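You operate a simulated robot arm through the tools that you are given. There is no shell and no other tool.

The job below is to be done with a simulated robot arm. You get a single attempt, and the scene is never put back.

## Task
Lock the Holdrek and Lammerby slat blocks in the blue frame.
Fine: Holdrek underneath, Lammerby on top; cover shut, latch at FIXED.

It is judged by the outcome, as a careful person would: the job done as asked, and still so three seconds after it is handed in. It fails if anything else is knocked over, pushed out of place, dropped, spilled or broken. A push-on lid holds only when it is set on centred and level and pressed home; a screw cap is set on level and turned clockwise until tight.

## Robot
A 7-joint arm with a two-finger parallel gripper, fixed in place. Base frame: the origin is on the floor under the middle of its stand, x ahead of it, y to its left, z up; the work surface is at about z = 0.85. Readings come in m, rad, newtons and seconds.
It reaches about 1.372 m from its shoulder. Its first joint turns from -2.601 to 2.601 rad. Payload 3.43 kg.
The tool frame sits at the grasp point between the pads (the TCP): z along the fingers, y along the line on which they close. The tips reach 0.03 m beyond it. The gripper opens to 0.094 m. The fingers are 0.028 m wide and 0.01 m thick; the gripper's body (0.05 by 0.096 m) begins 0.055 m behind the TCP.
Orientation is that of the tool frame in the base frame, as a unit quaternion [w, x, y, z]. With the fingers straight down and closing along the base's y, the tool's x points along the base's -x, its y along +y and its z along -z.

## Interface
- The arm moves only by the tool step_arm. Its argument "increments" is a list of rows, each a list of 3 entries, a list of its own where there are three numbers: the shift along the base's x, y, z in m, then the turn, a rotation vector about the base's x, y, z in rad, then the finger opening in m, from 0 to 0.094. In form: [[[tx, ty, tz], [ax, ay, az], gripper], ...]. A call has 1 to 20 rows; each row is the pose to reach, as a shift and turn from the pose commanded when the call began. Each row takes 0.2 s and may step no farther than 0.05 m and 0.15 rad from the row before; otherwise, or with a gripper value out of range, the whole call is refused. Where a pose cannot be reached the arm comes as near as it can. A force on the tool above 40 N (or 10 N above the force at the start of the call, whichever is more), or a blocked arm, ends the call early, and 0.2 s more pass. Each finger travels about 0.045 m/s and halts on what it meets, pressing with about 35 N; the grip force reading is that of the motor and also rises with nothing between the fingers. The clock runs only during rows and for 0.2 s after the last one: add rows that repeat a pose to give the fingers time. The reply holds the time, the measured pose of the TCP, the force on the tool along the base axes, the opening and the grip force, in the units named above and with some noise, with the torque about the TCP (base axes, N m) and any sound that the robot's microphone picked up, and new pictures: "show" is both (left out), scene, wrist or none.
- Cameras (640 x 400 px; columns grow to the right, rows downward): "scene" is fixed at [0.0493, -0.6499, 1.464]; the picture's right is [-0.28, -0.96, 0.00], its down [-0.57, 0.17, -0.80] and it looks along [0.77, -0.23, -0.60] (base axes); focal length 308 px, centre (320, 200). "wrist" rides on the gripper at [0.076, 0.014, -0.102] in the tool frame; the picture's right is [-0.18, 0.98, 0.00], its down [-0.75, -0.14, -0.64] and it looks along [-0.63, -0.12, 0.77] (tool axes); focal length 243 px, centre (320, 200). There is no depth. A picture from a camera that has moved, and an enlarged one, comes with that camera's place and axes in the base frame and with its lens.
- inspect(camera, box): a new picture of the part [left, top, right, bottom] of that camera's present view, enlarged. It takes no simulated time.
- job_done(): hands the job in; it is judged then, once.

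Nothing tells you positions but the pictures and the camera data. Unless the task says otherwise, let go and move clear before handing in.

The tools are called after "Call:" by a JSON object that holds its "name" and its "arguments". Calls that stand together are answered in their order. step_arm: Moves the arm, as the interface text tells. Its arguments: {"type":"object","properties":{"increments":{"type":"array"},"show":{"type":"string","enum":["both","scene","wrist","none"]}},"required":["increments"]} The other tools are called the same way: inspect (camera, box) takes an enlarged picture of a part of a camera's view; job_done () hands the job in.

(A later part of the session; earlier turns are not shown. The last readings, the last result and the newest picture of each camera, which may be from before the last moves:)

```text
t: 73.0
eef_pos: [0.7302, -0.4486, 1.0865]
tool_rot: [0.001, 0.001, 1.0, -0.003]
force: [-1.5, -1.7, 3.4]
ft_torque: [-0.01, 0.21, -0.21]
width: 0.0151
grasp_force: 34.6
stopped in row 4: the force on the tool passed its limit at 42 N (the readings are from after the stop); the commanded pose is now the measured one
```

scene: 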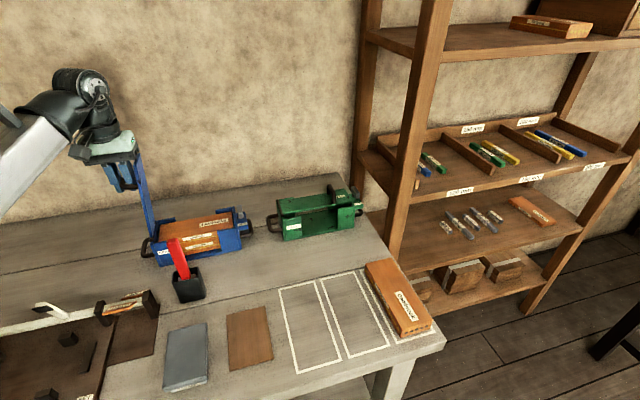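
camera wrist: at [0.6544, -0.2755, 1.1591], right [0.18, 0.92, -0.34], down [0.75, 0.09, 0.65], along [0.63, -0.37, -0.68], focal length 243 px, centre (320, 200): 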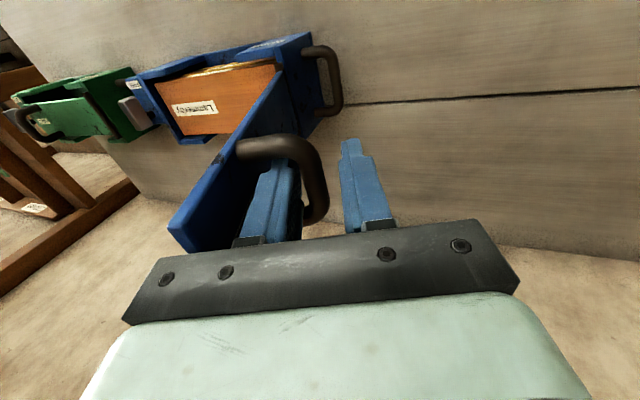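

Call:
{"name": "step_arm", "arguments": {"increments": [[[0, 0, 0], [0, 0, 0], 0.0]], "show": "both"}}

Call:
{"name": "inspect", "arguments": {"camera": "scene", "box": [80, 130, 270, 270]}}

Call:
{"name": "inspect", "arguments": {"camera": "wrist", "box": [220, 80, 420, 260]}}

```text
t: 73.4
eef_pos: [0.7312, -0.4465, 1.0866]
tool_rot: [0.002, 0.0, 1.0, -0.002]
force: [-2.5, -1.6, 5.8]
ft_torque: [-0.02, 0.23, -0.26]
width: 0.0151
grasp_force: 34.9
camera wrist: at [0.6556, -0.4331, 1.1891], right [0.18, 0.98, 0.0], down [0.75, -0.14, 0.64], along [0.63, -0.12, -0.76], focal length 243 px, centre (320, 200)
```

scene: 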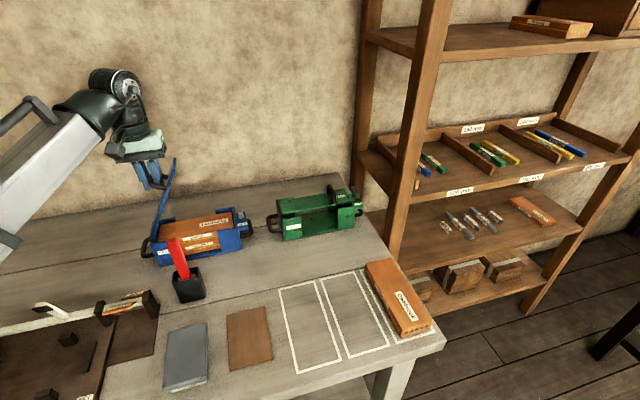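
wrist: 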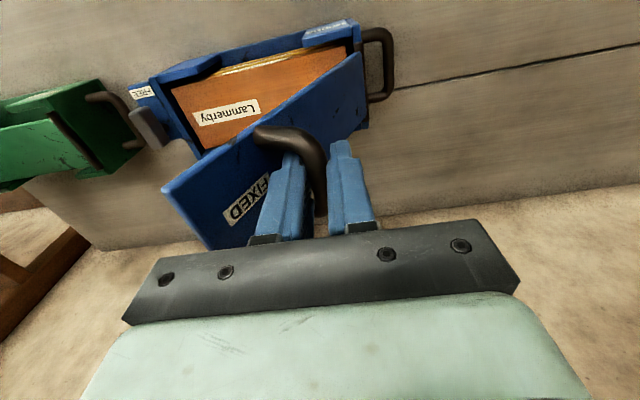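

```text
2.86 times, centred on (175, 200) of scene
camera zoom: at [0.0493, -0.6499, 1.464], right [-0.28, -0.96, 0.0], down [-0.57, 0.17, -0.8], along [0.77, -0.23, -0.6], focal length 880 px, centre (734, 200)
```

zoom: 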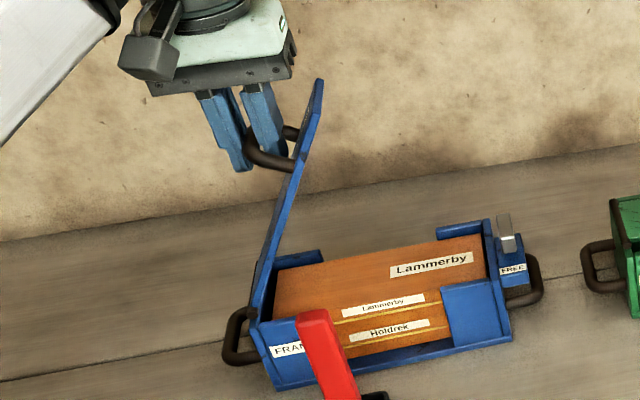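

```text
2.22 times, centred on (320, 170) of wrist
camera zoom: at [0.6556, -0.4331, 1.1891], right [0.18, 0.98, 0.0], down [0.75, -0.14, 0.64], along [0.63, -0.12, -0.76], focal length 539 px, centre (320, 267)
```

zoom: 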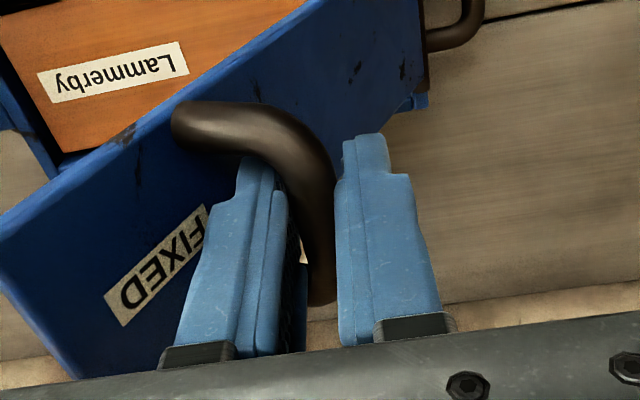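

The cover is at about 60° and forces are low again after that brief spike (finger rubbing the handle's bend). I'll continue in smaller, slower steps.

Call:
{"name": "step_arm", "arguments": {"increments": [[[0, -0.003, -0.0006], [0, 0, 0], 0.0], [[0, -0.006, -0.0013], [0, 0, 0], 0.0], [[0, -0.0092, -0.0024], [0, 0, 0], 0.0], [[0, -0.0125, -0.0035], [0, 0, 0], 0.0]], "show": "none"}}

```text
t: 74.4
eef_pos: [0.7311, -0.4609, 1.0838]
tool_rot: [0.002, 0.0, 1.0, -0.003]
force: [-0.8, -1.3, 5.2]
ft_torque: [0.07, 0.23, -0.09]
width: 0.0145
grasp_force: 35.1
```

Call:
{"name": "step_arm", "arguments": {"increments": [[[0, -0.0063, -0.0026], [0, 0, 0], 0.0], [[0, -0.0126, -0.0054], [0, 0, 0], 0.0], [[0, -0.0187, -0.0085], [0, 0, 0], 0.0], [[0, -0.0247, -0.0118], [0, 0, 0], 0.0], [[0, -0.0305, -0.0154], [0, 0, 0], 0.0]], "show": "scene"}}

```text
t: 75.6
eef_pos: [0.7316, -0.4919, 1.0686]
tool_rot: [0.003, 0.0, 1.0, -0.003]
force: [6.3, -10.5, 16.2]
ft_torque: [0.01, 0.25, 0.15]
width: 0.0131
grasp_force: 35.4
```

scene: 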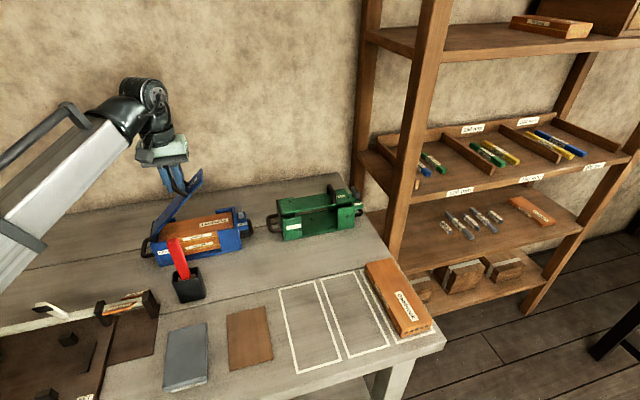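

Call:
{"name": "inspect", "arguments": {"camera": "scene", "box": [140, 140, 230, 220]}}

Call:
{"name": "inspect", "arguments": {"camera": "wrist", "box": [220, 80, 420, 260]}}

```text
5.00 times, centred on (185, 180) of scene
camera zoom: at [0.0493, -0.6499, 1.464], right [-0.28, -0.96, 0.0], down [-0.57, 0.17, -0.8], along [0.77, -0.23, -0.6], focal length 1540 px, centre (995, 300)
```

zoom: 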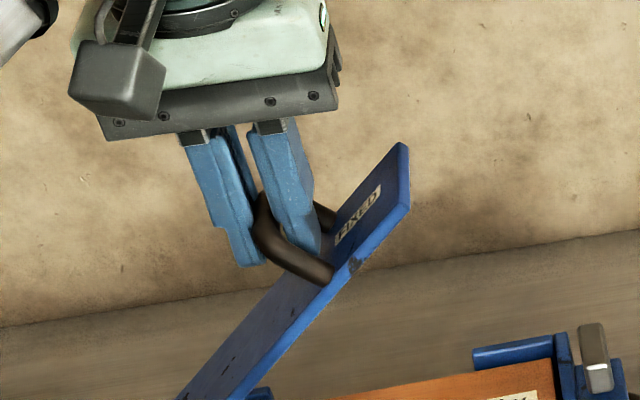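

```text
2.22 times, centred on (320, 170) of wrist
camera zoom: at [0.6564, -0.4769, 1.1704], right [0.18, 0.98, -0.01], down [0.75, -0.14, 0.65], along [0.64, -0.12, -0.76], focal length 539 px, centre (320, 267)
```

zoom: 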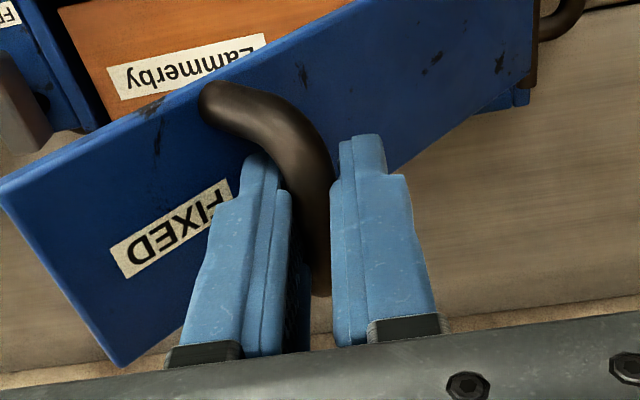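

The fingertip sits close to the plate near 45°, so I'll ease 2 mm outward and go on slowly.

Call:
{"name": "step_arm", "arguments": {"increments": [[[0, -0.0011, 0.0018], [0, 0, 0], 0.0], [[0, -0.0034, 0.0004], [0, 0, 0], 0.0], [[0, -0.0057, -0.0012], [0, 0, 0], 0.0], [[0, -0.008, -0.0028], [0, 0, 0], 0.0], [[0, -0.0102, -0.0045], [0, 0, 0], 0.0]], "show": "none"}}

```text
t: 76.8
eef_pos: [0.7316, -0.502, 1.062]
tool_rot: [0.0, 0.0, 1.0, -0.002]
force: [4.9, -3.9, 4.7]
ft_torque: [0.08, 0.08, 0.17]
width: 0.0114
grasp_force: 35.2
```

Call:
{"name": "step_arm", "arguments": {"increments": [[[0.0005, -0.0044, -0.0032], [0, 0, 0], 0.0], [[0.0005, -0.0086, -0.0067], [0, 0, 0], 0.0], [[0.0005, -0.0127, -0.0103], [0, 0, 0], 0.0], [[0.0005, -0.0167, -0.0141], [0, 0, 0], 0.0], [[0.0005, -0.0206, -0.018], [0, 0, 0], 0.0]], "show": "none"}}

```text
t: 78.0
eef_pos: [0.732, -0.5216, 1.0439]
tool_rot: [0.002, 0.0, 1.0, -0.003]
force: [3.9, -0.2, 0.6]
ft_torque: [0.08, -0.16, 0.32]
width: 0.0115
grasp_force: 35.1
```

Call:
{"name": "step_arm", "arguments": {"increments": [[[0.0005, -0.0037, -0.0041], [0, 0, 0], 0.0], [[0.0005, -0.0073, -0.0083], [0, 0, 0], 0.0], [[0.0005, -0.0107, -0.0127], [0, 0, 0], 0.0], [[0.0005, -0.014, -0.0172], [0, 0, 0], 0.0], [[0.0005, -0.0171, -0.0218], [0, 0, 0], 0.0]], "show": "both"}}

Call:
{"name": "inspect", "arguments": {"camera": "scene", "box": [120, 150, 280, 270]}}

```text
t: 79.2
eef_pos: [0.7306, -0.5395, 1.0238]
tool_rot: [0.001, 0.0, 1.0, -0.002]
force: [-0.9, 5.7, 0.6]
ft_torque: [0.13, 0.35, 0.1]
width: 0.0114
grasp_force: 35.4
camera wrist: at [0.6562, -0.5238, 1.1254], right [0.18, 0.98, 0.0], down [0.75, -0.14, 0.64], along [0.63, -0.12, -0.77], focal length 243 px, centre (320, 200)
```

scene: 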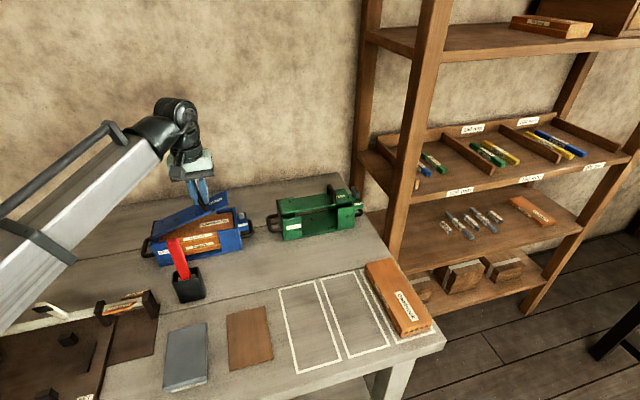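
wrist: 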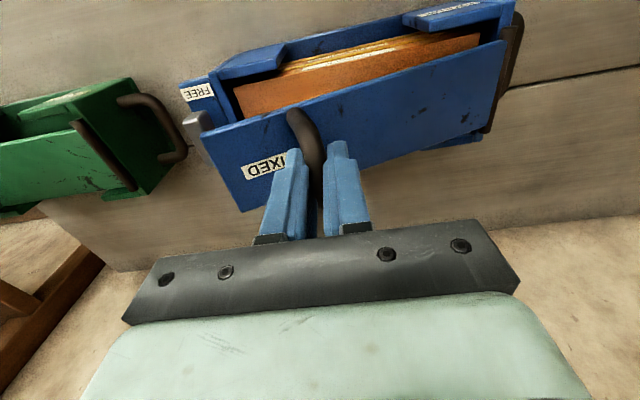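

```text
3.33 times, centred on (200, 210) of scene
camera zoom: at [0.0493, -0.6499, 1.464], right [-0.28, -0.96, 0.0], down [-0.57, 0.17, -0.8], along [0.77, -0.23, -0.6], focal length 1026 px, centre (720, 167)
```

zoom: 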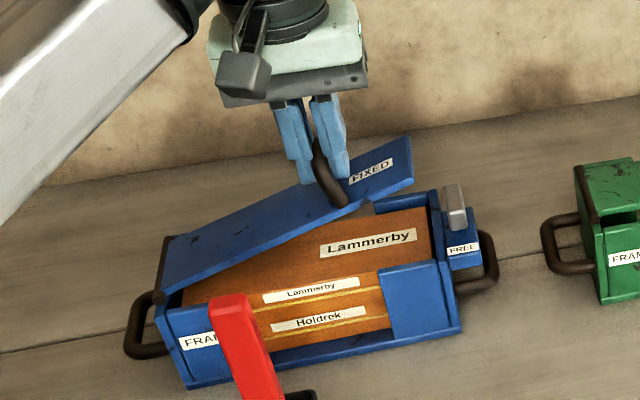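

Very smooth now at about 20° open. I'll keep lowering.

Call:
{"name": "step_arm", "arguments": {"increments": [[[0, -0.0021, -0.0051], [0, 0, 0], 0.0], [[0, -0.0047, -0.0099], [0, 0, 0], 0.0], [[0, -0.0071, -0.0147], [0, 0, 0], 0.0], [[0, -0.0094, -0.0197], [0, 0, 0], 0.0], [[0, -0.0115, -0.0248], [0, 0, 0], 0.0]], "show": "none"}}

```text
t: 80.4
eef_pos: [0.732, -0.5505, 0.9998]
tool_rot: [0.001, 0.0, 1.0, -0.002]
force: [-4.5, 2.3, 0.1]
ft_torque: [0.15, -0.07, 0.48]
width: 0.0114
grasp_force: 34.9
```

Call:
{"name": "step_arm", "arguments": {"increments": [[[-0.0005, -0.002, -0.0051], [0, 0, 0], 0.0], [[-0.0005, -0.0038, -0.0103], [0, 0, 0], 0.0], [[-0.0005, -0.0054, -0.0155], [0, 0, 0], 0.0]], "show": "both"}}

Call:
{"name": "inspect", "arguments": {"camera": "scene", "box": [130, 170, 270, 270]}}

```text
t: 81.2
eef_pos: [0.7301, -0.5554, 0.9833]
tool_rot: [0.002, -0.001, 1.0, -0.003]
force: [3.2, -0.2, -0.4]
ft_torque: [0.11, -0.48, 0.6]
width: 0.0116
grasp_force: 35.3
camera wrist: at [0.6561, -0.541, 1.0855], right [0.18, 0.98, 0.0], down [0.75, -0.14, 0.65], along [0.63, -0.12, -0.76], focal length 243 px, centre (320, 200)
```

scene: 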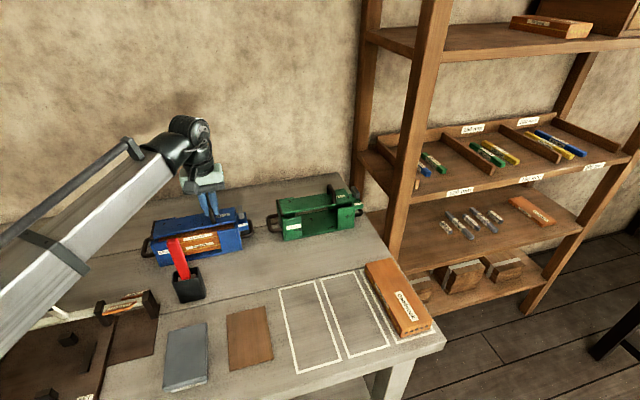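
wrist: 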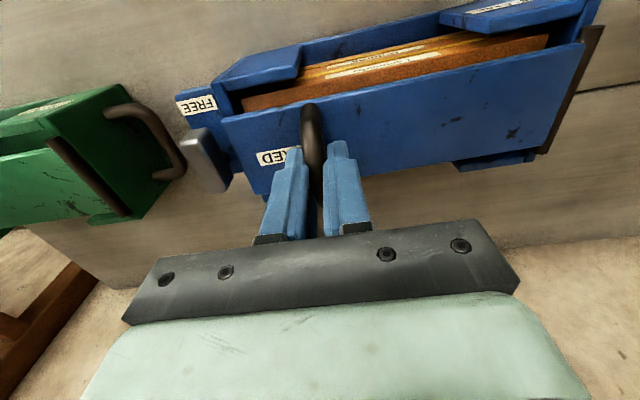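

```text
4.00 times, centred on (200, 220) of scene
camera zoom: at [0.0493, -0.6499, 1.464], right [-0.28, -0.96, 0.0], down [-0.57, 0.17, -0.8], along [0.77, -0.23, -0.6], focal length 1232 px, centre (800, 120)
```

zoom: 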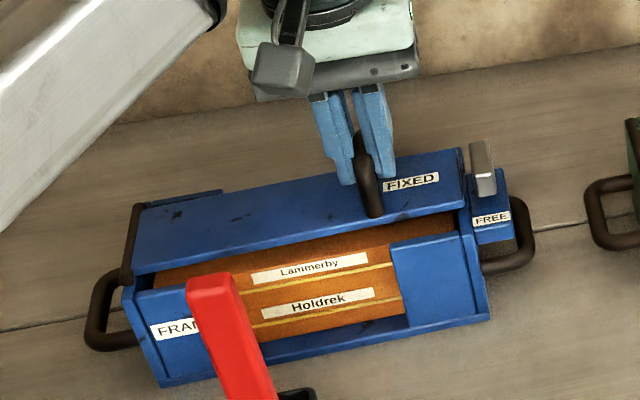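

Call:
{"name": "step_arm", "arguments": {"increments": [[[0, -0.0007, -0.0026], [0, 0, 0], 0.0], [[0, -0.0014, -0.0052], [0, 0, 0], 0.0]], "show": "none"}}

```text
t: 81.8
eef_pos: [0.731, -0.5565, 0.9797]
tool_rot: [0.001, 0.0, 1.0, -0.002]
force: [-2.6, -1.2, 13.4]
ft_torque: [0.06, 0.12, 0.69]
width: 0.0114
grasp_force: 35.1
```

Call:
{"name": "inspect", "arguments": {"camera": "scene", "box": [135, 185, 265, 265]}}

Call:
{"name": "step_arm", "arguments": {"increments": [[[0, 0, 0], [0, 0, 0], 0.0]], "show": "wrist"}}

Call:
{"name": "inspect", "arguments": {"camera": "wrist", "box": [160, 20, 480, 200]}}

```text
4.92 times, centred on (200, 225) of scene
camera zoom: at [0.0493, -0.6499, 1.464], right [-0.28, -0.96, 0.0], down [-0.57, 0.17, -0.8], along [0.77, -0.23, -0.6], focal length 1516 px, centre (911, 77)
```

zoom: 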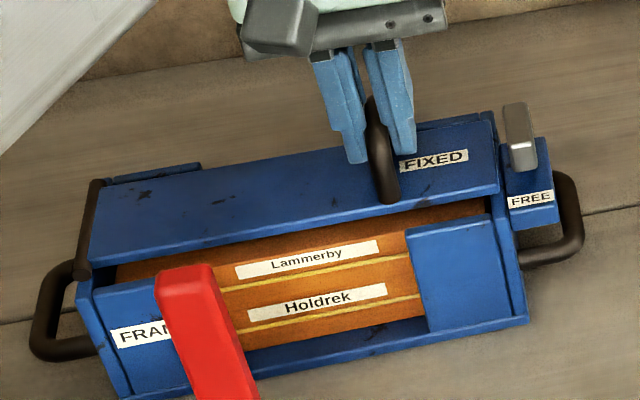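

```text
t: 82.2
eef_pos: [0.7305, -0.5575, 0.9786]
tool_rot: [0.001, 0.0, 1.0, -0.003]
force: [-3.0, -1.1, 19.2]
ft_torque: [0.01, 0.41, 0.67]
width: 0.0117
grasp_force: 35.6
camera wrist: at [0.656, -0.5419, 1.081], right [0.18, 0.98, -0.01], down [0.75, -0.14, 0.64], along [0.63, -0.12, -0.76], focal length 243 px, centre (320, 200)
```

wrist: 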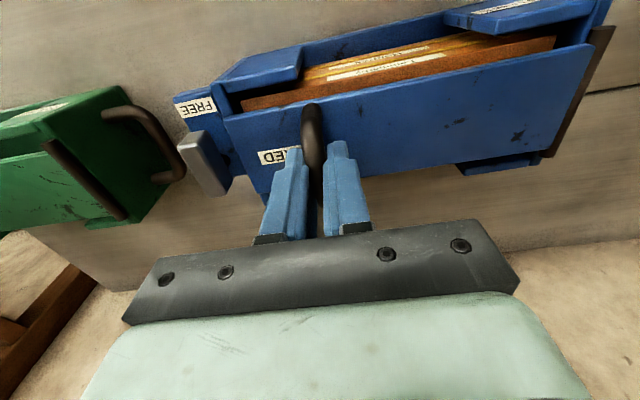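

```text
2.00 times, centred on (320, 110) of wrist
camera zoom: at [0.656, -0.5419, 1.081], right [0.18, 0.98, -0.01], down [0.75, -0.14, 0.64], along [0.63, -0.12, -0.76], focal length 485 px, centre (320, 380)
```

zoom: 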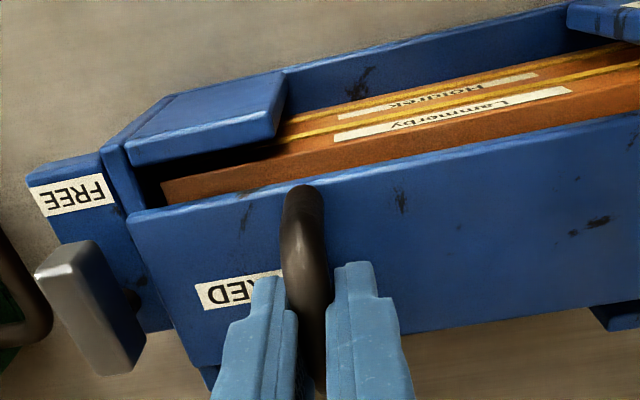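

The cover is down on the blocks in the same position relative to the latch as when I found it shut. I'll relieve the push, release the handle and rise.

Call:
{"name": "step_arm", "arguments": {"increments": [[[0, 0, 0.0015], [0, 0, 0], 0.0], [[0, 0, 0.0015], [0, 0, 0], 0.02], [[0, 0, 0.0015], [0, 0, 0], 0.04], [[0, 0, 0.0015], [0, 0, 0], 0.045], [[0, 0, 0.02], [0, 0, 0], 0.045], [[0, 0, 0.05], [0, 0, 0], 0.045], [[0, 0, 0.09], [0, 0, 0], 0.045], [[0, 0, 0.12], [0, 0, 0], 0.045]], "show": "both"}}

Call:
{"name": "inspect", "arguments": {"camera": "scene", "box": [135, 185, 265, 265]}}

Call:
{"name": "inspect", "arguments": {"camera": "wrist", "box": [200, 0, 440, 150]}}

```text
t: 84.0
eef_pos: [0.7321, -0.5576, 1.0988]
tool_rot: [0.001, 0.0, 1.0, -0.003]
force: [0.4, -0.5, -1.2]
ft_torque: [-0.04, 0.03, 0.0]
width: 0.0451
grasp_force: 0.0
camera wrist: at [0.6571, -0.5428, 1.2002], right [0.18, 0.98, 0.0], down [0.75, -0.14, 0.64], along [0.63, -0.12, -0.77], focal length 243 px, centre (320, 200)
```

scene: 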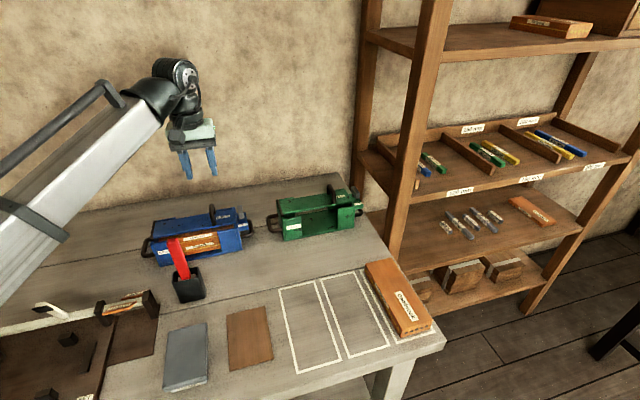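
wrist: 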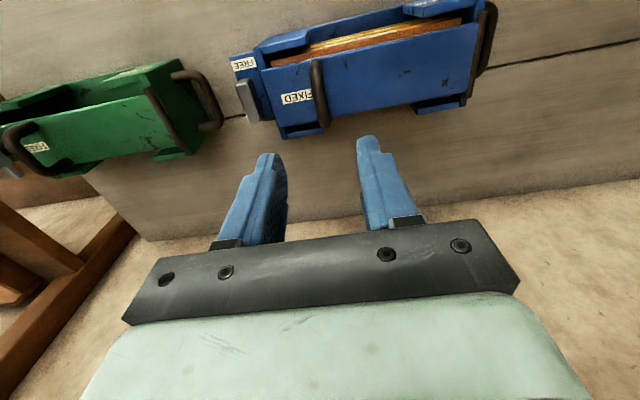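

```text
4.92 times, centred on (200, 225) of scene
camera zoom: at [0.0493, -0.6499, 1.464], right [-0.28, -0.96, 0.0], down [-0.57, 0.17, -0.8], along [0.77, -0.23, -0.6], focal length 1516 px, centre (911, 77)
```

zoom: 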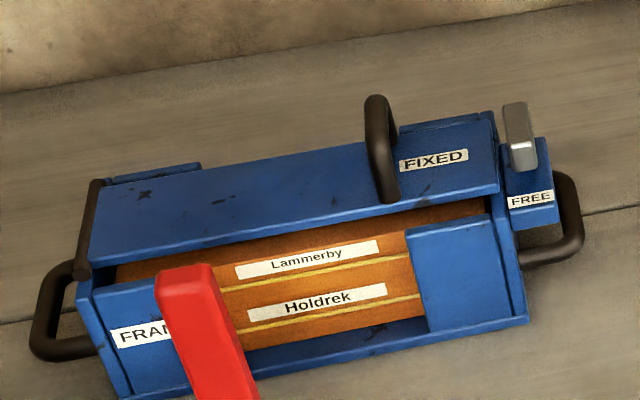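

```text
2.67 times, centred on (320, 75) of wrist
camera zoom: at [0.6571, -0.5428, 1.2002], right [0.18, 0.98, 0.0], down [0.75, -0.14, 0.64], along [0.63, -0.12, -0.77], focal length 647 px, centre (320, 533)
```

zoom: 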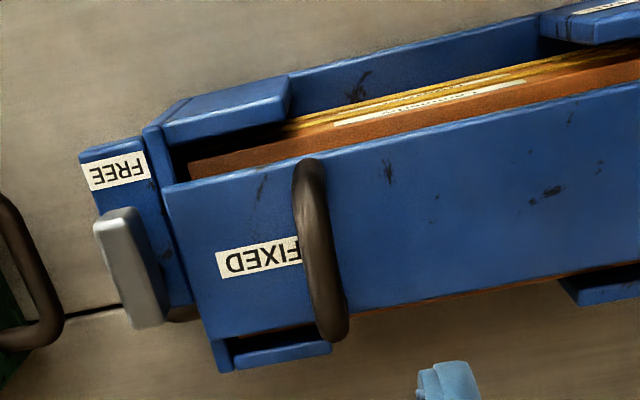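

The cover is shut and the blocks are in. The latch bar spans x 0.704–0.740 at y ≈ −0.6245, with its pin at x ≈ 0.732. I'll check at a safe height that the wrist can yaw −90° there, which I need to swing the latch.

Call:
{"name": "step_arm", "arguments": {"increments": [[[-0.005, -0.02, 0], [0, 0, -0.13], 0.045], [[-0.01, -0.04, 0], [0, 0, -0.26], 0.045], [[-0.012, -0.06, 0], [0, 0, -0.39], 0.045], [[-0.014, -0.067, 0], [0, 0, -0.52], 0.045], [[-0.014, -0.067, 0], [0, 0, -0.65], 0.045], [[-0.014, -0.067, 0], [0, 0, -0.78], 0.045], [[-0.014, -0.067, 0], [0, 0, -0.91], 0.045], [[-0.014, -0.067, 0], [0, 0, -1.04], 0.045], [[-0.014, -0.067, 0], [0, 0, -1.17], 0.045], [[-0.014, -0.067, 0], [0, 0, -1.3], 0.045], [[-0.014, -0.067, 0], [0, 0, -1.43], 0.045], [[-0.014, -0.067, 0], [0, 0, -1.57], 0.045], [[-0.014, -0.067, 0], [0, 0, -1.57], 0.045]], "show": "both"}}

```text
t: 86.8
eef_pos: [0.7168, -0.6254, 1.0989]
tool_rot: [-0.002, 0.708, 0.707, -0.003]
force: [-0.8, 0.7, 0.1]
ft_torque: [-0.03, -0.01, -0.03]
width: 0.0449
grasp_force: 0.1
camera wrist: at [0.7332, -0.5477, 1.2001], right [0.98, -0.19, 0.0], down [-0.14, -0.75, 0.64], along [-0.12, -0.63, -0.76], focal length 243 px, centre (320, 200)
```

scene: 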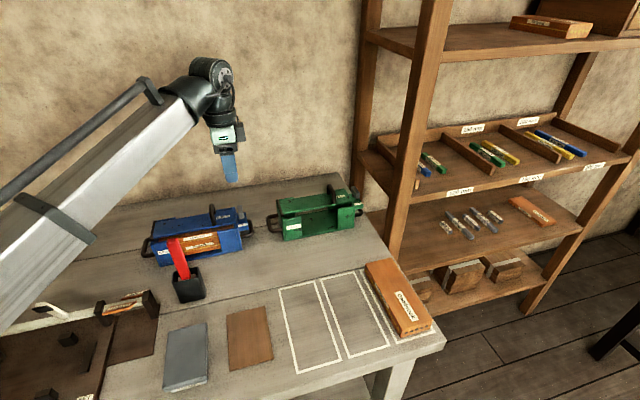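
wrist: 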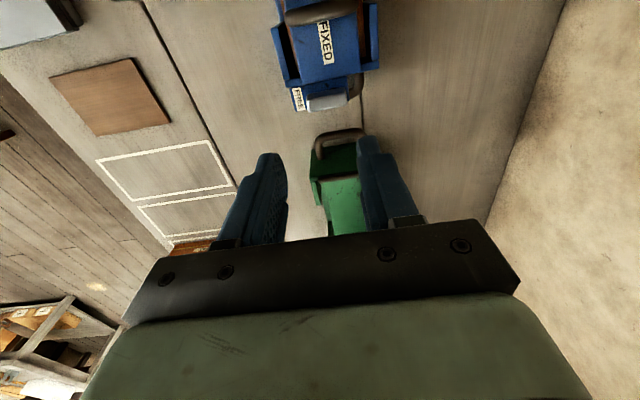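

Call:
{"name": "inspect", "arguments": {"camera": "wrist", "box": [270, 60, 390, 135]}}

Call:
{"name": "inspect", "arguments": {"camera": "wrist", "box": [250, 0, 400, 160]}}

```text
5.33 times, centred on (330, 98) of wrist
camera zoom: at [0.7332, -0.5477, 1.2001], right [0.98, -0.19, 0.0], down [-0.14, -0.75, 0.64], along [-0.12, -0.63, -0.76], focal length 1294 px, centre (267, 747)
```

zoom: 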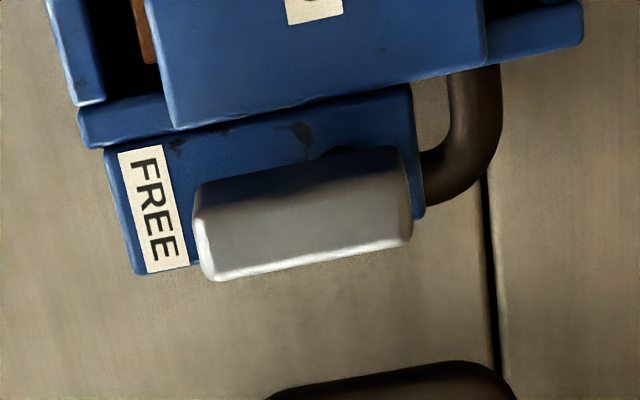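

```text
2.50 times, centred on (325, 80) of wrist
camera zoom: at [0.7332, -0.5477, 1.2001], right [0.98, -0.19, 0.0], down [-0.14, -0.75, 0.64], along [-0.12, -0.63, -0.76], focal length 606 px, centre (308, 500)
```

zoom: 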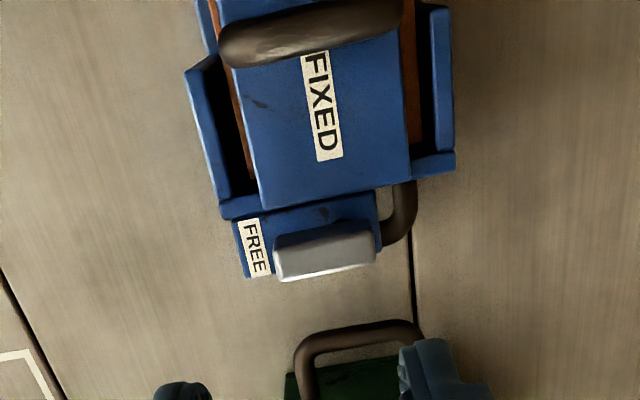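

Yaw −90° is reachable, and the pin is confirmed near x ≈ 0.731. I'll return to yaw 0 above the latch's free end and descend over the bar.

Call:
{"name": "step_arm", "arguments": {"increments": [[[-0.001, 0.0, 0], [0, 0, 0.13], 0.045], [[-0.001, 0.0, 0], [0, 0, 0.26], 0.045], [[-0.001, 0.0, 0], [0, 0, 0.39], 0.045], [[-0.001, 0.0, 0], [0, 0, 0.52], 0.045], [[-0.001, 0.0, 0], [0, 0, 0.65], 0.045], [[-0.001, 0.0, 0], [0, 0, 0.78], 0.045], [[-0.001, 0.0, 0], [0, 0, 0.91], 0.045], [[-0.001, 0.0, 0], [0, 0, 1.04], 0.045], [[-0.001, 0.0, 0], [0, 0, 1.17], 0.045], [[-0.002, 0.0, -0.01], [0, 0, 1.3], 0.045], [[-0.003, 0.0, -0.02], [0, 0, 1.43], 0.045], [[-0.003, 0.0005, -0.035], [0, 0, 1.57], 0.045], [[-0.003, 0.0005, -0.065], [0, 0, 1.57], 0.045], [[-0.003, 0.0005, -0.095], [0, 0, 1.57], 0.045], [[-0.003, 0.0005, -0.095], [0, 0, 1.57], 0.045]], "show": "both"}}

Call:
{"name": "inspect", "arguments": {"camera": "wrist", "box": [220, 40, 420, 220]}}

Call:
{"name": "inspect", "arguments": {"camera": "scene", "box": [200, 160, 290, 250]}}

```text
t: 90.0
eef_pos: [0.7153, -0.6233, 1.0041]
tool_rot: [0.001, 0.0, 1.0, -0.003]
force: [0.4, 0.4, 0.1]
ft_torque: [-0.01, 0.0, 0.0]
width: 0.0451
grasp_force: 0.1
camera wrist: at [0.64, -0.6085, 1.1063], right [0.18, 0.98, 0.0], down [0.75, -0.14, 0.64], along [0.63, -0.12, -0.76], focal length 243 px, centre (320, 200)
```

scene: 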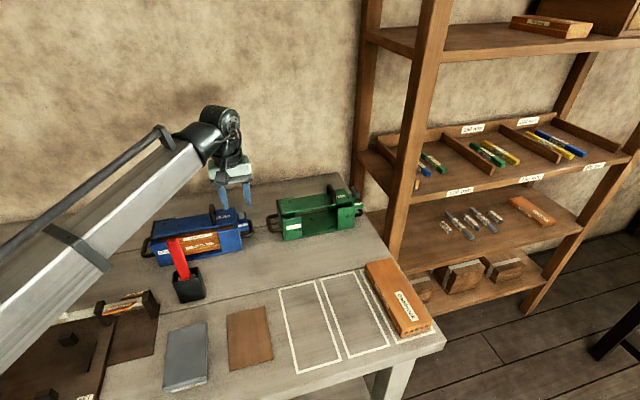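
wrist: 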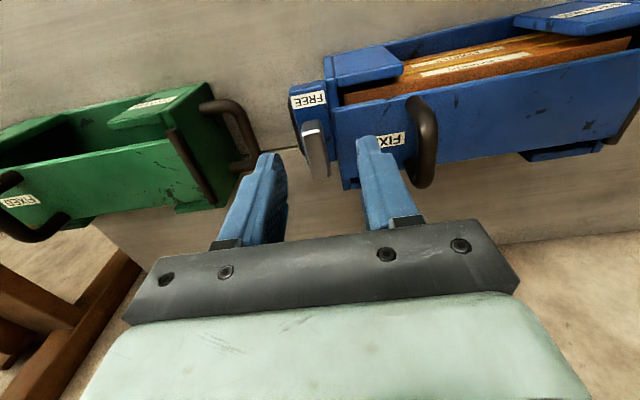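

```text
2.22 times, centred on (320, 130) of wrist
camera zoom: at [0.64, -0.6085, 1.1063], right [0.18, 0.98, 0.0], down [0.75, -0.14, 0.64], along [0.63, -0.12, -0.76], focal length 539 px, centre (320, 356)
```

zoom: 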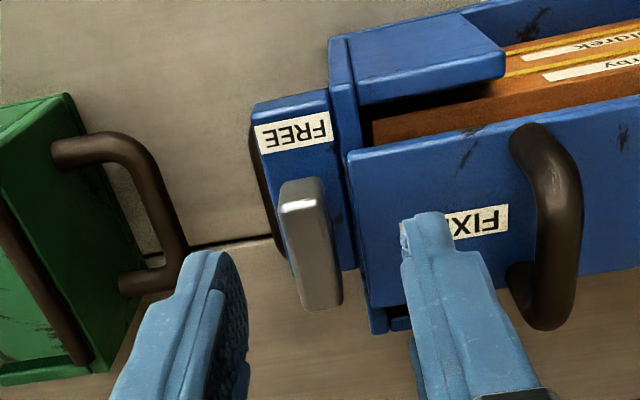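

```text
4.44 times, centred on (245, 205) of scene
camera zoom: at [0.0493, -0.6499, 1.464], right [-0.28, -0.96, 0.0], down [-0.57, 0.17, -0.8], along [0.77, -0.23, -0.6], focal length 1369 px, centre (653, 178)
```

zoom: 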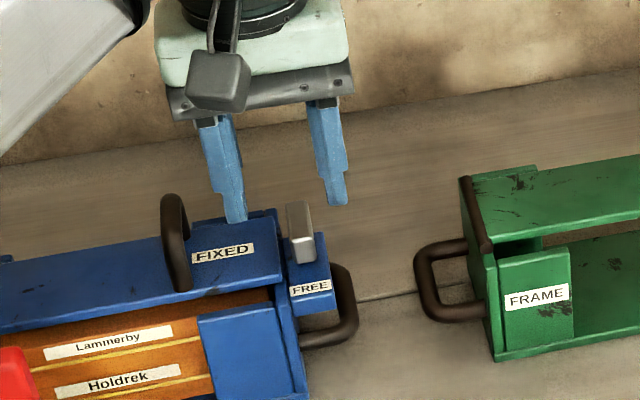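

The bar centre is at y ≈ −0.626, so I'll shift 3 mm and descend to z ≈ 0.968 around it, then close.

Call:
{"name": "step_arm", "arguments": {"increments": [[[0, -0.003, -0.012], [0, 0, 0], 0.045], [[0, -0.003, -0.024], [0, 0, 0], 0.045], [[0, -0.003, -0.035], [0, 0, 0], 0.045], [[0, -0.003, -0.035], [0, 0, 0], 0.045]], "show": "both"}}

Call:
{"name": "inspect", "arguments": {"camera": "wrist", "box": [240, 80, 400, 230]}}

Call:
{"name": "inspect", "arguments": {"camera": "scene", "box": [200, 160, 290, 250]}}

```text
t: 91.0
eef_pos: [0.7144, -0.6263, 0.9686]
tool_rot: [0.002, 0.0, 1.0, -0.002]
force: [0.2, -0.1, -0.2]
ft_torque: [0.02, 0.01, -0.02]
width: 0.045
grasp_force: 0.1
camera wrist: at [0.6399, -0.6112, 1.0706], right [0.18, 0.98, 0.0], down [0.75, -0.14, 0.64], along [0.63, -0.12, -0.76], focal length 243 px, centre (320, 200)
```

scene: 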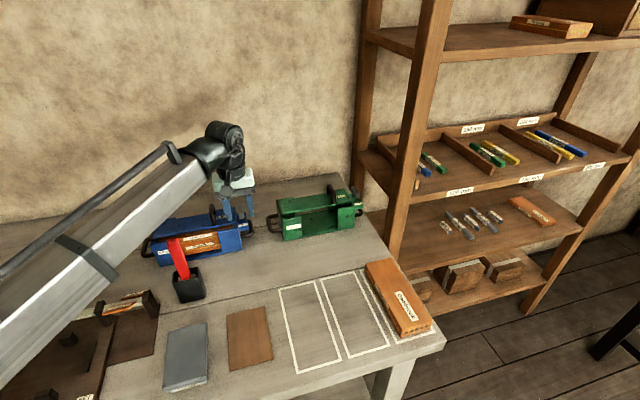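
wrist: 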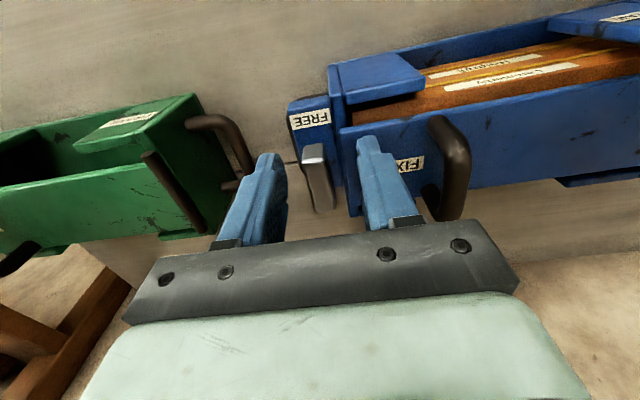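

```text
2.67 times, centred on (320, 155) of wrist
camera zoom: at [0.6399, -0.6112, 1.0706], right [0.18, 0.98, 0.0], down [0.75, -0.14, 0.64], along [0.63, -0.12, -0.76], focal length 647 px, centre (320, 320)
```

zoom: 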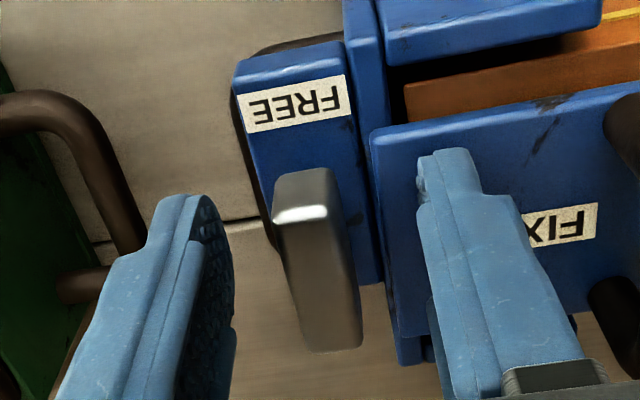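

```text
4.44 times, centred on (245, 205) of scene
camera zoom: at [0.0493, -0.6499, 1.464], right [-0.28, -0.96, 0.0], down [-0.57, 0.17, -0.8], along [0.77, -0.23, -0.6], focal length 1369 px, centre (653, 178)
```

zoom: 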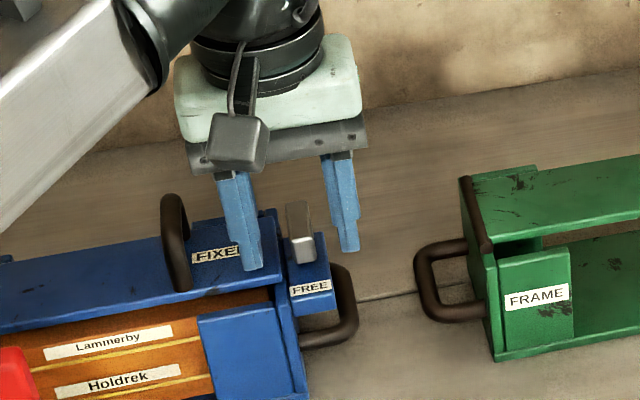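

Call:
{"name": "step_arm", "arguments": {"increments": [[[0, 0, 0], [0, 0, 0], 0.02], [[0, 0, 0], [0, 0, 0], 0.005], [[0, 0, 0], [0, 0, 0], 0.0], [[0, 0, 0], [0, 0, 0], 0.0]], "show": "wrist"}}

Call:
{"name": "inspect", "arguments": {"camera": "wrist", "box": [240, 80, 400, 230]}}

Call:
{"name": "inspect", "arguments": {"camera": "scene", "box": [200, 160, 290, 250]}}

```text
t: 92.0
eef_pos: [0.7154, -0.6271, 0.9685]
tool_rot: [0.0, 0.0, 1.0, -0.002]
force: [-0.3, -8.6, 0.1]
ft_torque: [0.14, -0.18, -0.13]
width: 0.0137
grasp_force: 34.9
camera wrist: at [0.6398, -0.6118, 1.0706], right [0.18, 0.98, 0.0], down [0.75, -0.14, 0.64], along [0.63, -0.12, -0.76], focal length 243 px, centre (320, 200)
```

wrist: 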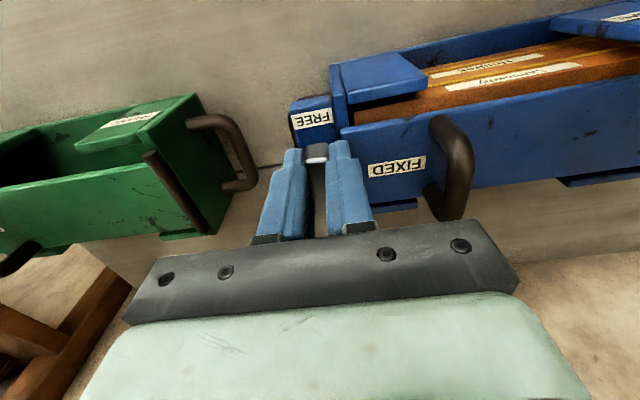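

```text
2.67 times, centred on (320, 155) of wrist
camera zoom: at [0.6398, -0.6118, 1.0706], right [0.18, 0.98, 0.0], down [0.75, -0.14, 0.64], along [0.63, -0.12, -0.76], focal length 647 px, centre (320, 320)
```

zoom: 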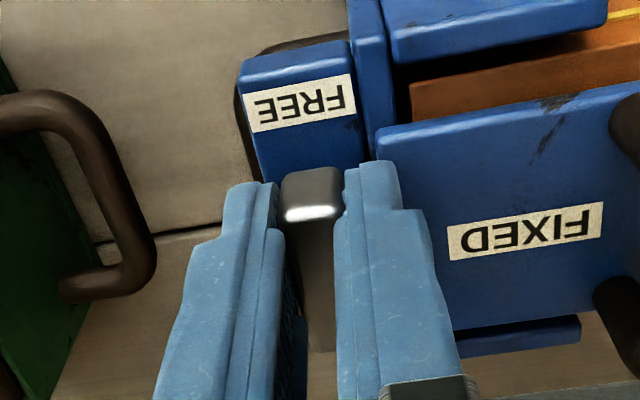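

```text
4.44 times, centred on (245, 205) of scene
camera zoom: at [0.0493, -0.6499, 1.464], right [-0.28, -0.96, 0.0], down [-0.57, 0.17, -0.8], along [0.77, -0.23, -0.6], focal length 1369 px, centre (653, 178)
```

zoom: 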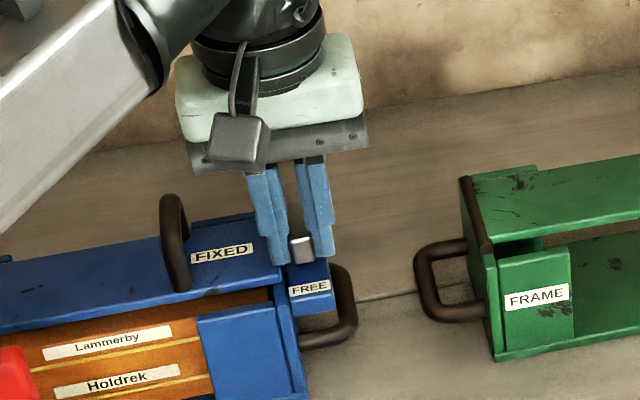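

The latch bar is gripped (13.7 mm). I'll rotate the gripper about the pin clockwise from above, first 30° with a force check.

Call:
{"name": "step_arm", "arguments": {"increments": [[[0, -0.0008, 0], [0, 0, 0], 0.0], [[0.0001, 0.0013, 0], [0, 0, -0.13], 0.0], [[0.0006, 0.0034, 0], [0, 0, -0.26], 0.0], [[0.0012, 0.0055, 0], [0, 0, -0.39], 0.0], [[0.0022, 0.0074, 0], [0, 0, -0.52], 0.0]], "show": "wrist"}}

Call:
{"name": "inspect", "arguments": {"camera": "scene", "box": [200, 160, 290, 250]}}

```text
t: 93.2
eef_pos: [0.7168, -0.6189, 0.9683]
tool_rot: [0.002, 0.257, 0.966, -0.003]
force: [4.8, -5.6, 7.2]
ft_torque: [0.45, 0.39, -0.02]
width: 0.0135
grasp_force: 34.8
camera wrist: at [0.6594, -0.568, 1.0706], right [0.65, 0.76, 0.0], down [0.58, -0.49, 0.64], along [0.49, -0.42, -0.76], focal length 243 px, centre (320, 200)
```

wrist: 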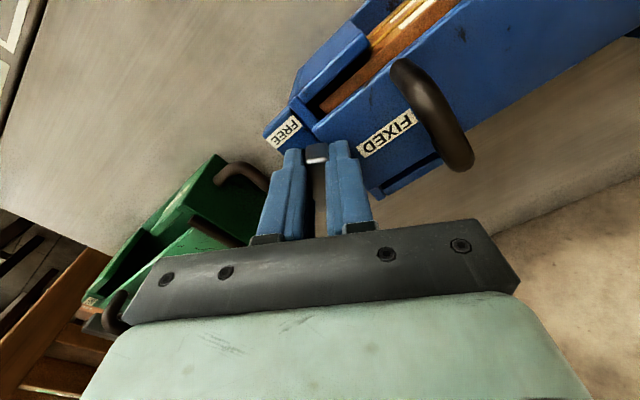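

```text
4.44 times, centred on (245, 205) of scene
camera zoom: at [0.0493, -0.6499, 1.464], right [-0.28, -0.96, 0.0], down [-0.57, 0.17, -0.8], along [0.77, -0.23, -0.6], focal length 1369 px, centre (653, 178)
```

zoom: 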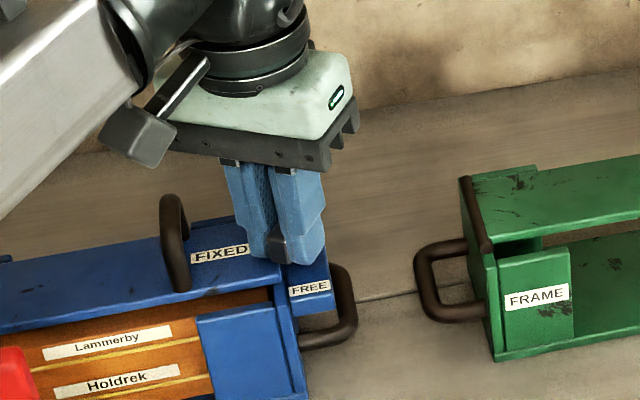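

Call:
{"name": "step_arm", "arguments": {"increments": [[[0.0012, 0.0018, 0], [0, 0, -0.13], 0.0], [[0.0026, 0.0034, 0], [0, 0, -0.26], 0.0], [[0.0042, 0.0048, 0], [0, 0, -0.39], 0.0], [[0.0059, 0.006, 0], [0, 0, -0.52], 0.0]], "show": "wrist"}}

Call:
{"name": "inspect", "arguments": {"camera": "scene", "box": [200, 160, 290, 250]}}

```text
t: 94.2
eef_pos: [0.722, -0.6132, 0.9687]
tool_rot: [0.002, 0.498, 0.867, -0.002]
force: [3.8, -5.9, 19.1]
ft_torque: [0.64, 0.14, 0.02]
width: 0.0138
grasp_force: 35.4
camera wrist: at [0.698, -0.5397, 1.0705], right [0.94, 0.34, 0.0], down [0.26, -0.72, 0.65], along [0.22, -0.61, -0.76], focal length 243 px, centre (320, 200)
```

wrist: 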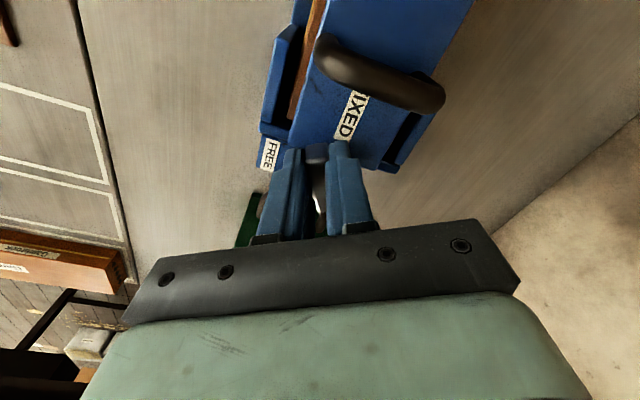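

```text
4.44 times, centred on (245, 205) of scene
camera zoom: at [0.0493, -0.6499, 1.464], right [-0.28, -0.96, 0.0], down [-0.57, 0.17, -0.8], along [0.77, -0.23, -0.6], focal length 1369 px, centre (653, 178)
```

zoom: 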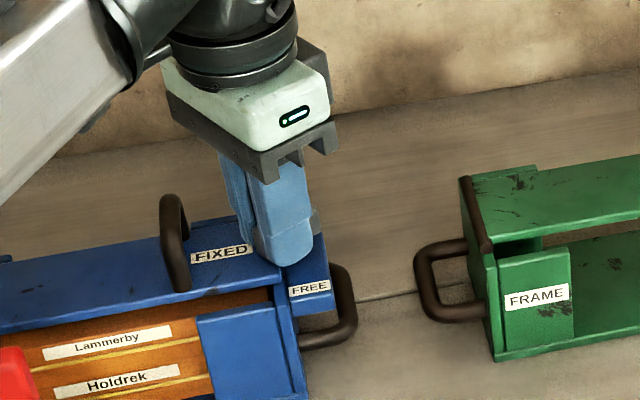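

The rotation works, but upward force grew to 19 N, so a fingertip may be brushing the cover. I'll raise 2 mm and re-read before continuing.

Call:
{"name": "step_arm", "arguments": {"increments": [[[0, 0, 0.001], [0, 0, 0], 0.0], [[0, 0, 0.002], [0, 0, 0], 0.0]], "show": "none"}}

```text
t: 94.8
eef_pos: [0.7219, -0.6122, 0.9678]
tool_rot: [-0.001, 0.497, 0.868, -0.002]
force: [3.8, -1.8, -0.7]
ft_torque: [-0.92, -0.88, 0.03]
width: 0.0138
grasp_force: 34.4
```

Call:
{"name": "step_arm", "arguments": {"increments": [[[0.002, 0.001, 0], [0, 0, -0.13], 0.0], [[0.004, 0.0017, 0], [0, 0, -0.26], 0.0], [[0.0061, 0.0021, 0], [0, 0, -0.39], 0.0]], "show": "wrist"}}

Call:
{"name": "inspect", "arguments": {"camera": "scene", "box": [200, 160, 290, 250]}}

Call:
{"name": "inspect", "arguments": {"camera": "wrist", "box": [240, 60, 400, 220]}}

```text
t: 95.6
eef_pos: [0.7281, -0.6116, 0.968]
tool_rot: [-0.001, 0.657, 0.754, -0.003]
force: [-0.1, -0.8, -0.3]
ft_torque: [-0.13, -0.1, 0.0]
width: 0.0138
grasp_force: 36.0
camera wrist: at [0.7339, -0.5336, 1.0708], right [1.0, -0.05, -0.01], down [-0.03, -0.76, 0.64], along [-0.03, -0.64, -0.77], focal length 243 px, centre (320, 200)
```

wrist: 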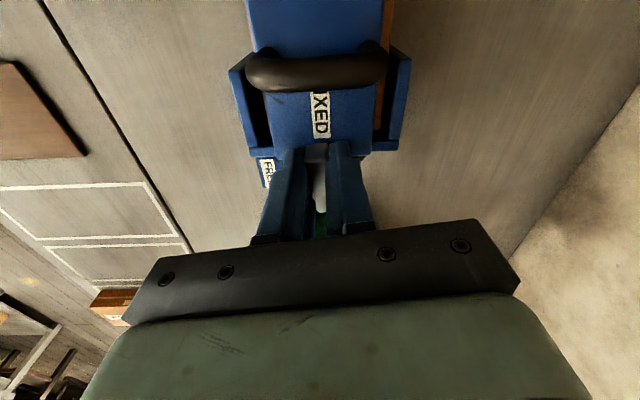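

```text
4.44 times, centred on (245, 205) of scene
camera zoom: at [0.0493, -0.6499, 1.464], right [-0.28, -0.96, 0.0], down [-0.57, 0.17, -0.8], along [0.77, -0.23, -0.6], focal length 1369 px, centre (653, 178)
```

zoom: 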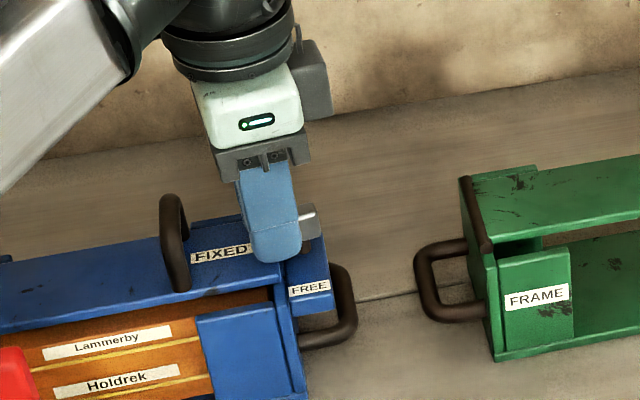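

```text
2.50 times, centred on (320, 140) of wrist
camera zoom: at [0.7339, -0.5336, 1.0708], right [1.0, -0.05, -0.01], down [-0.03, -0.76, 0.64], along [-0.03, -0.64, -0.77], focal length 606 px, centre (320, 350)
```

zoom: 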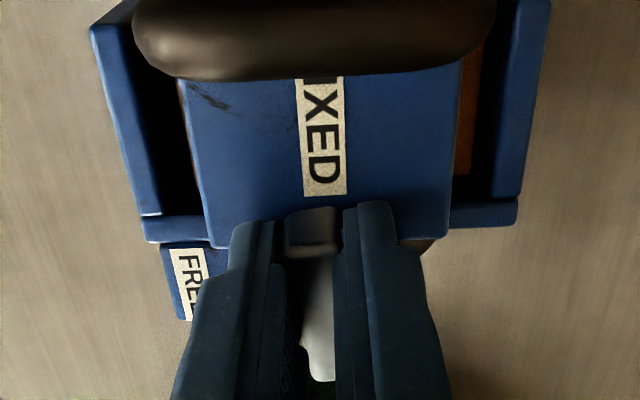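

Call:
{"name": "step_arm", "arguments": {"increments": [[[0.0011, 0.0001, 0], [0, 0, -0.07], 0.0], [[0.0022, 0.0002, 0], [0, 0, -0.137], 0.0]], "show": "wrist"}}

Call:
{"name": "inspect", "arguments": {"camera": "wrist", "box": [240, 60, 400, 220]}}

```text
t: 96.2
eef_pos: [0.73, -0.6119, 0.9691]
tool_rot: [-0.001, 0.705, 0.709, -0.003]
force: [-2.2, -0.1, -0.9]
ft_torque: [-0.79, -0.1, 0.34]
width: 0.0134
grasp_force: 34.8
camera wrist: at [0.7468, -0.5344, 1.0713], right [0.98, -0.18, -0.01], down [-0.13, -0.75, 0.64], along [-0.12, -0.63, -0.76], focal length 243 px, centre (320, 200)
```

wrist: 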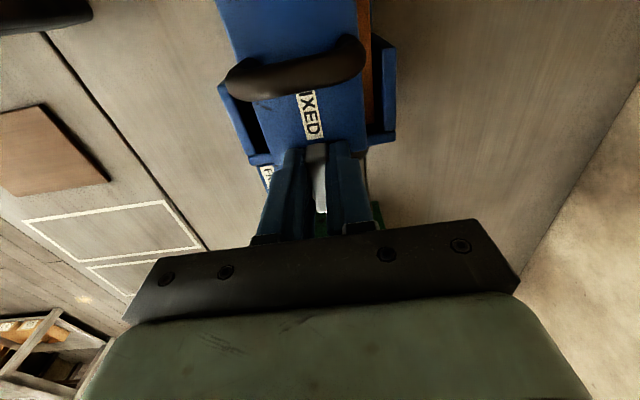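

```text
2.50 times, centred on (320, 140) of wrist
camera zoom: at [0.7468, -0.5344, 1.0713], right [0.98, -0.18, -0.01], down [-0.13, -0.75, 0.64], along [-0.12, -0.63, -0.76], focal length 606 px, centre (320, 350)
```

zoom: 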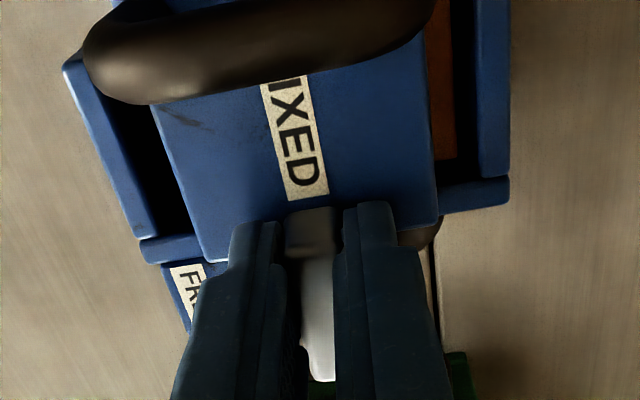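

Yaw is at −90° with a slight resisting torque, which suggests the latch's end stop. I'll nudge a touch further to confirm.

Call:
{"name": "step_arm", "arguments": {"increments": [[[0.0003, 0, 0], [0, 0, -0.03], 0.0]], "show": "none"}}

```text
t: 96.6
eef_pos: [0.7311, -0.6107, 0.9694]
tool_rot: [-0.001, 0.716, 0.698, -0.003]
force: [-2.4, 0.4, -0.4]
ft_torque: [-0.41, -0.1, 0.42]
width: 0.0139
grasp_force: 34.5
```

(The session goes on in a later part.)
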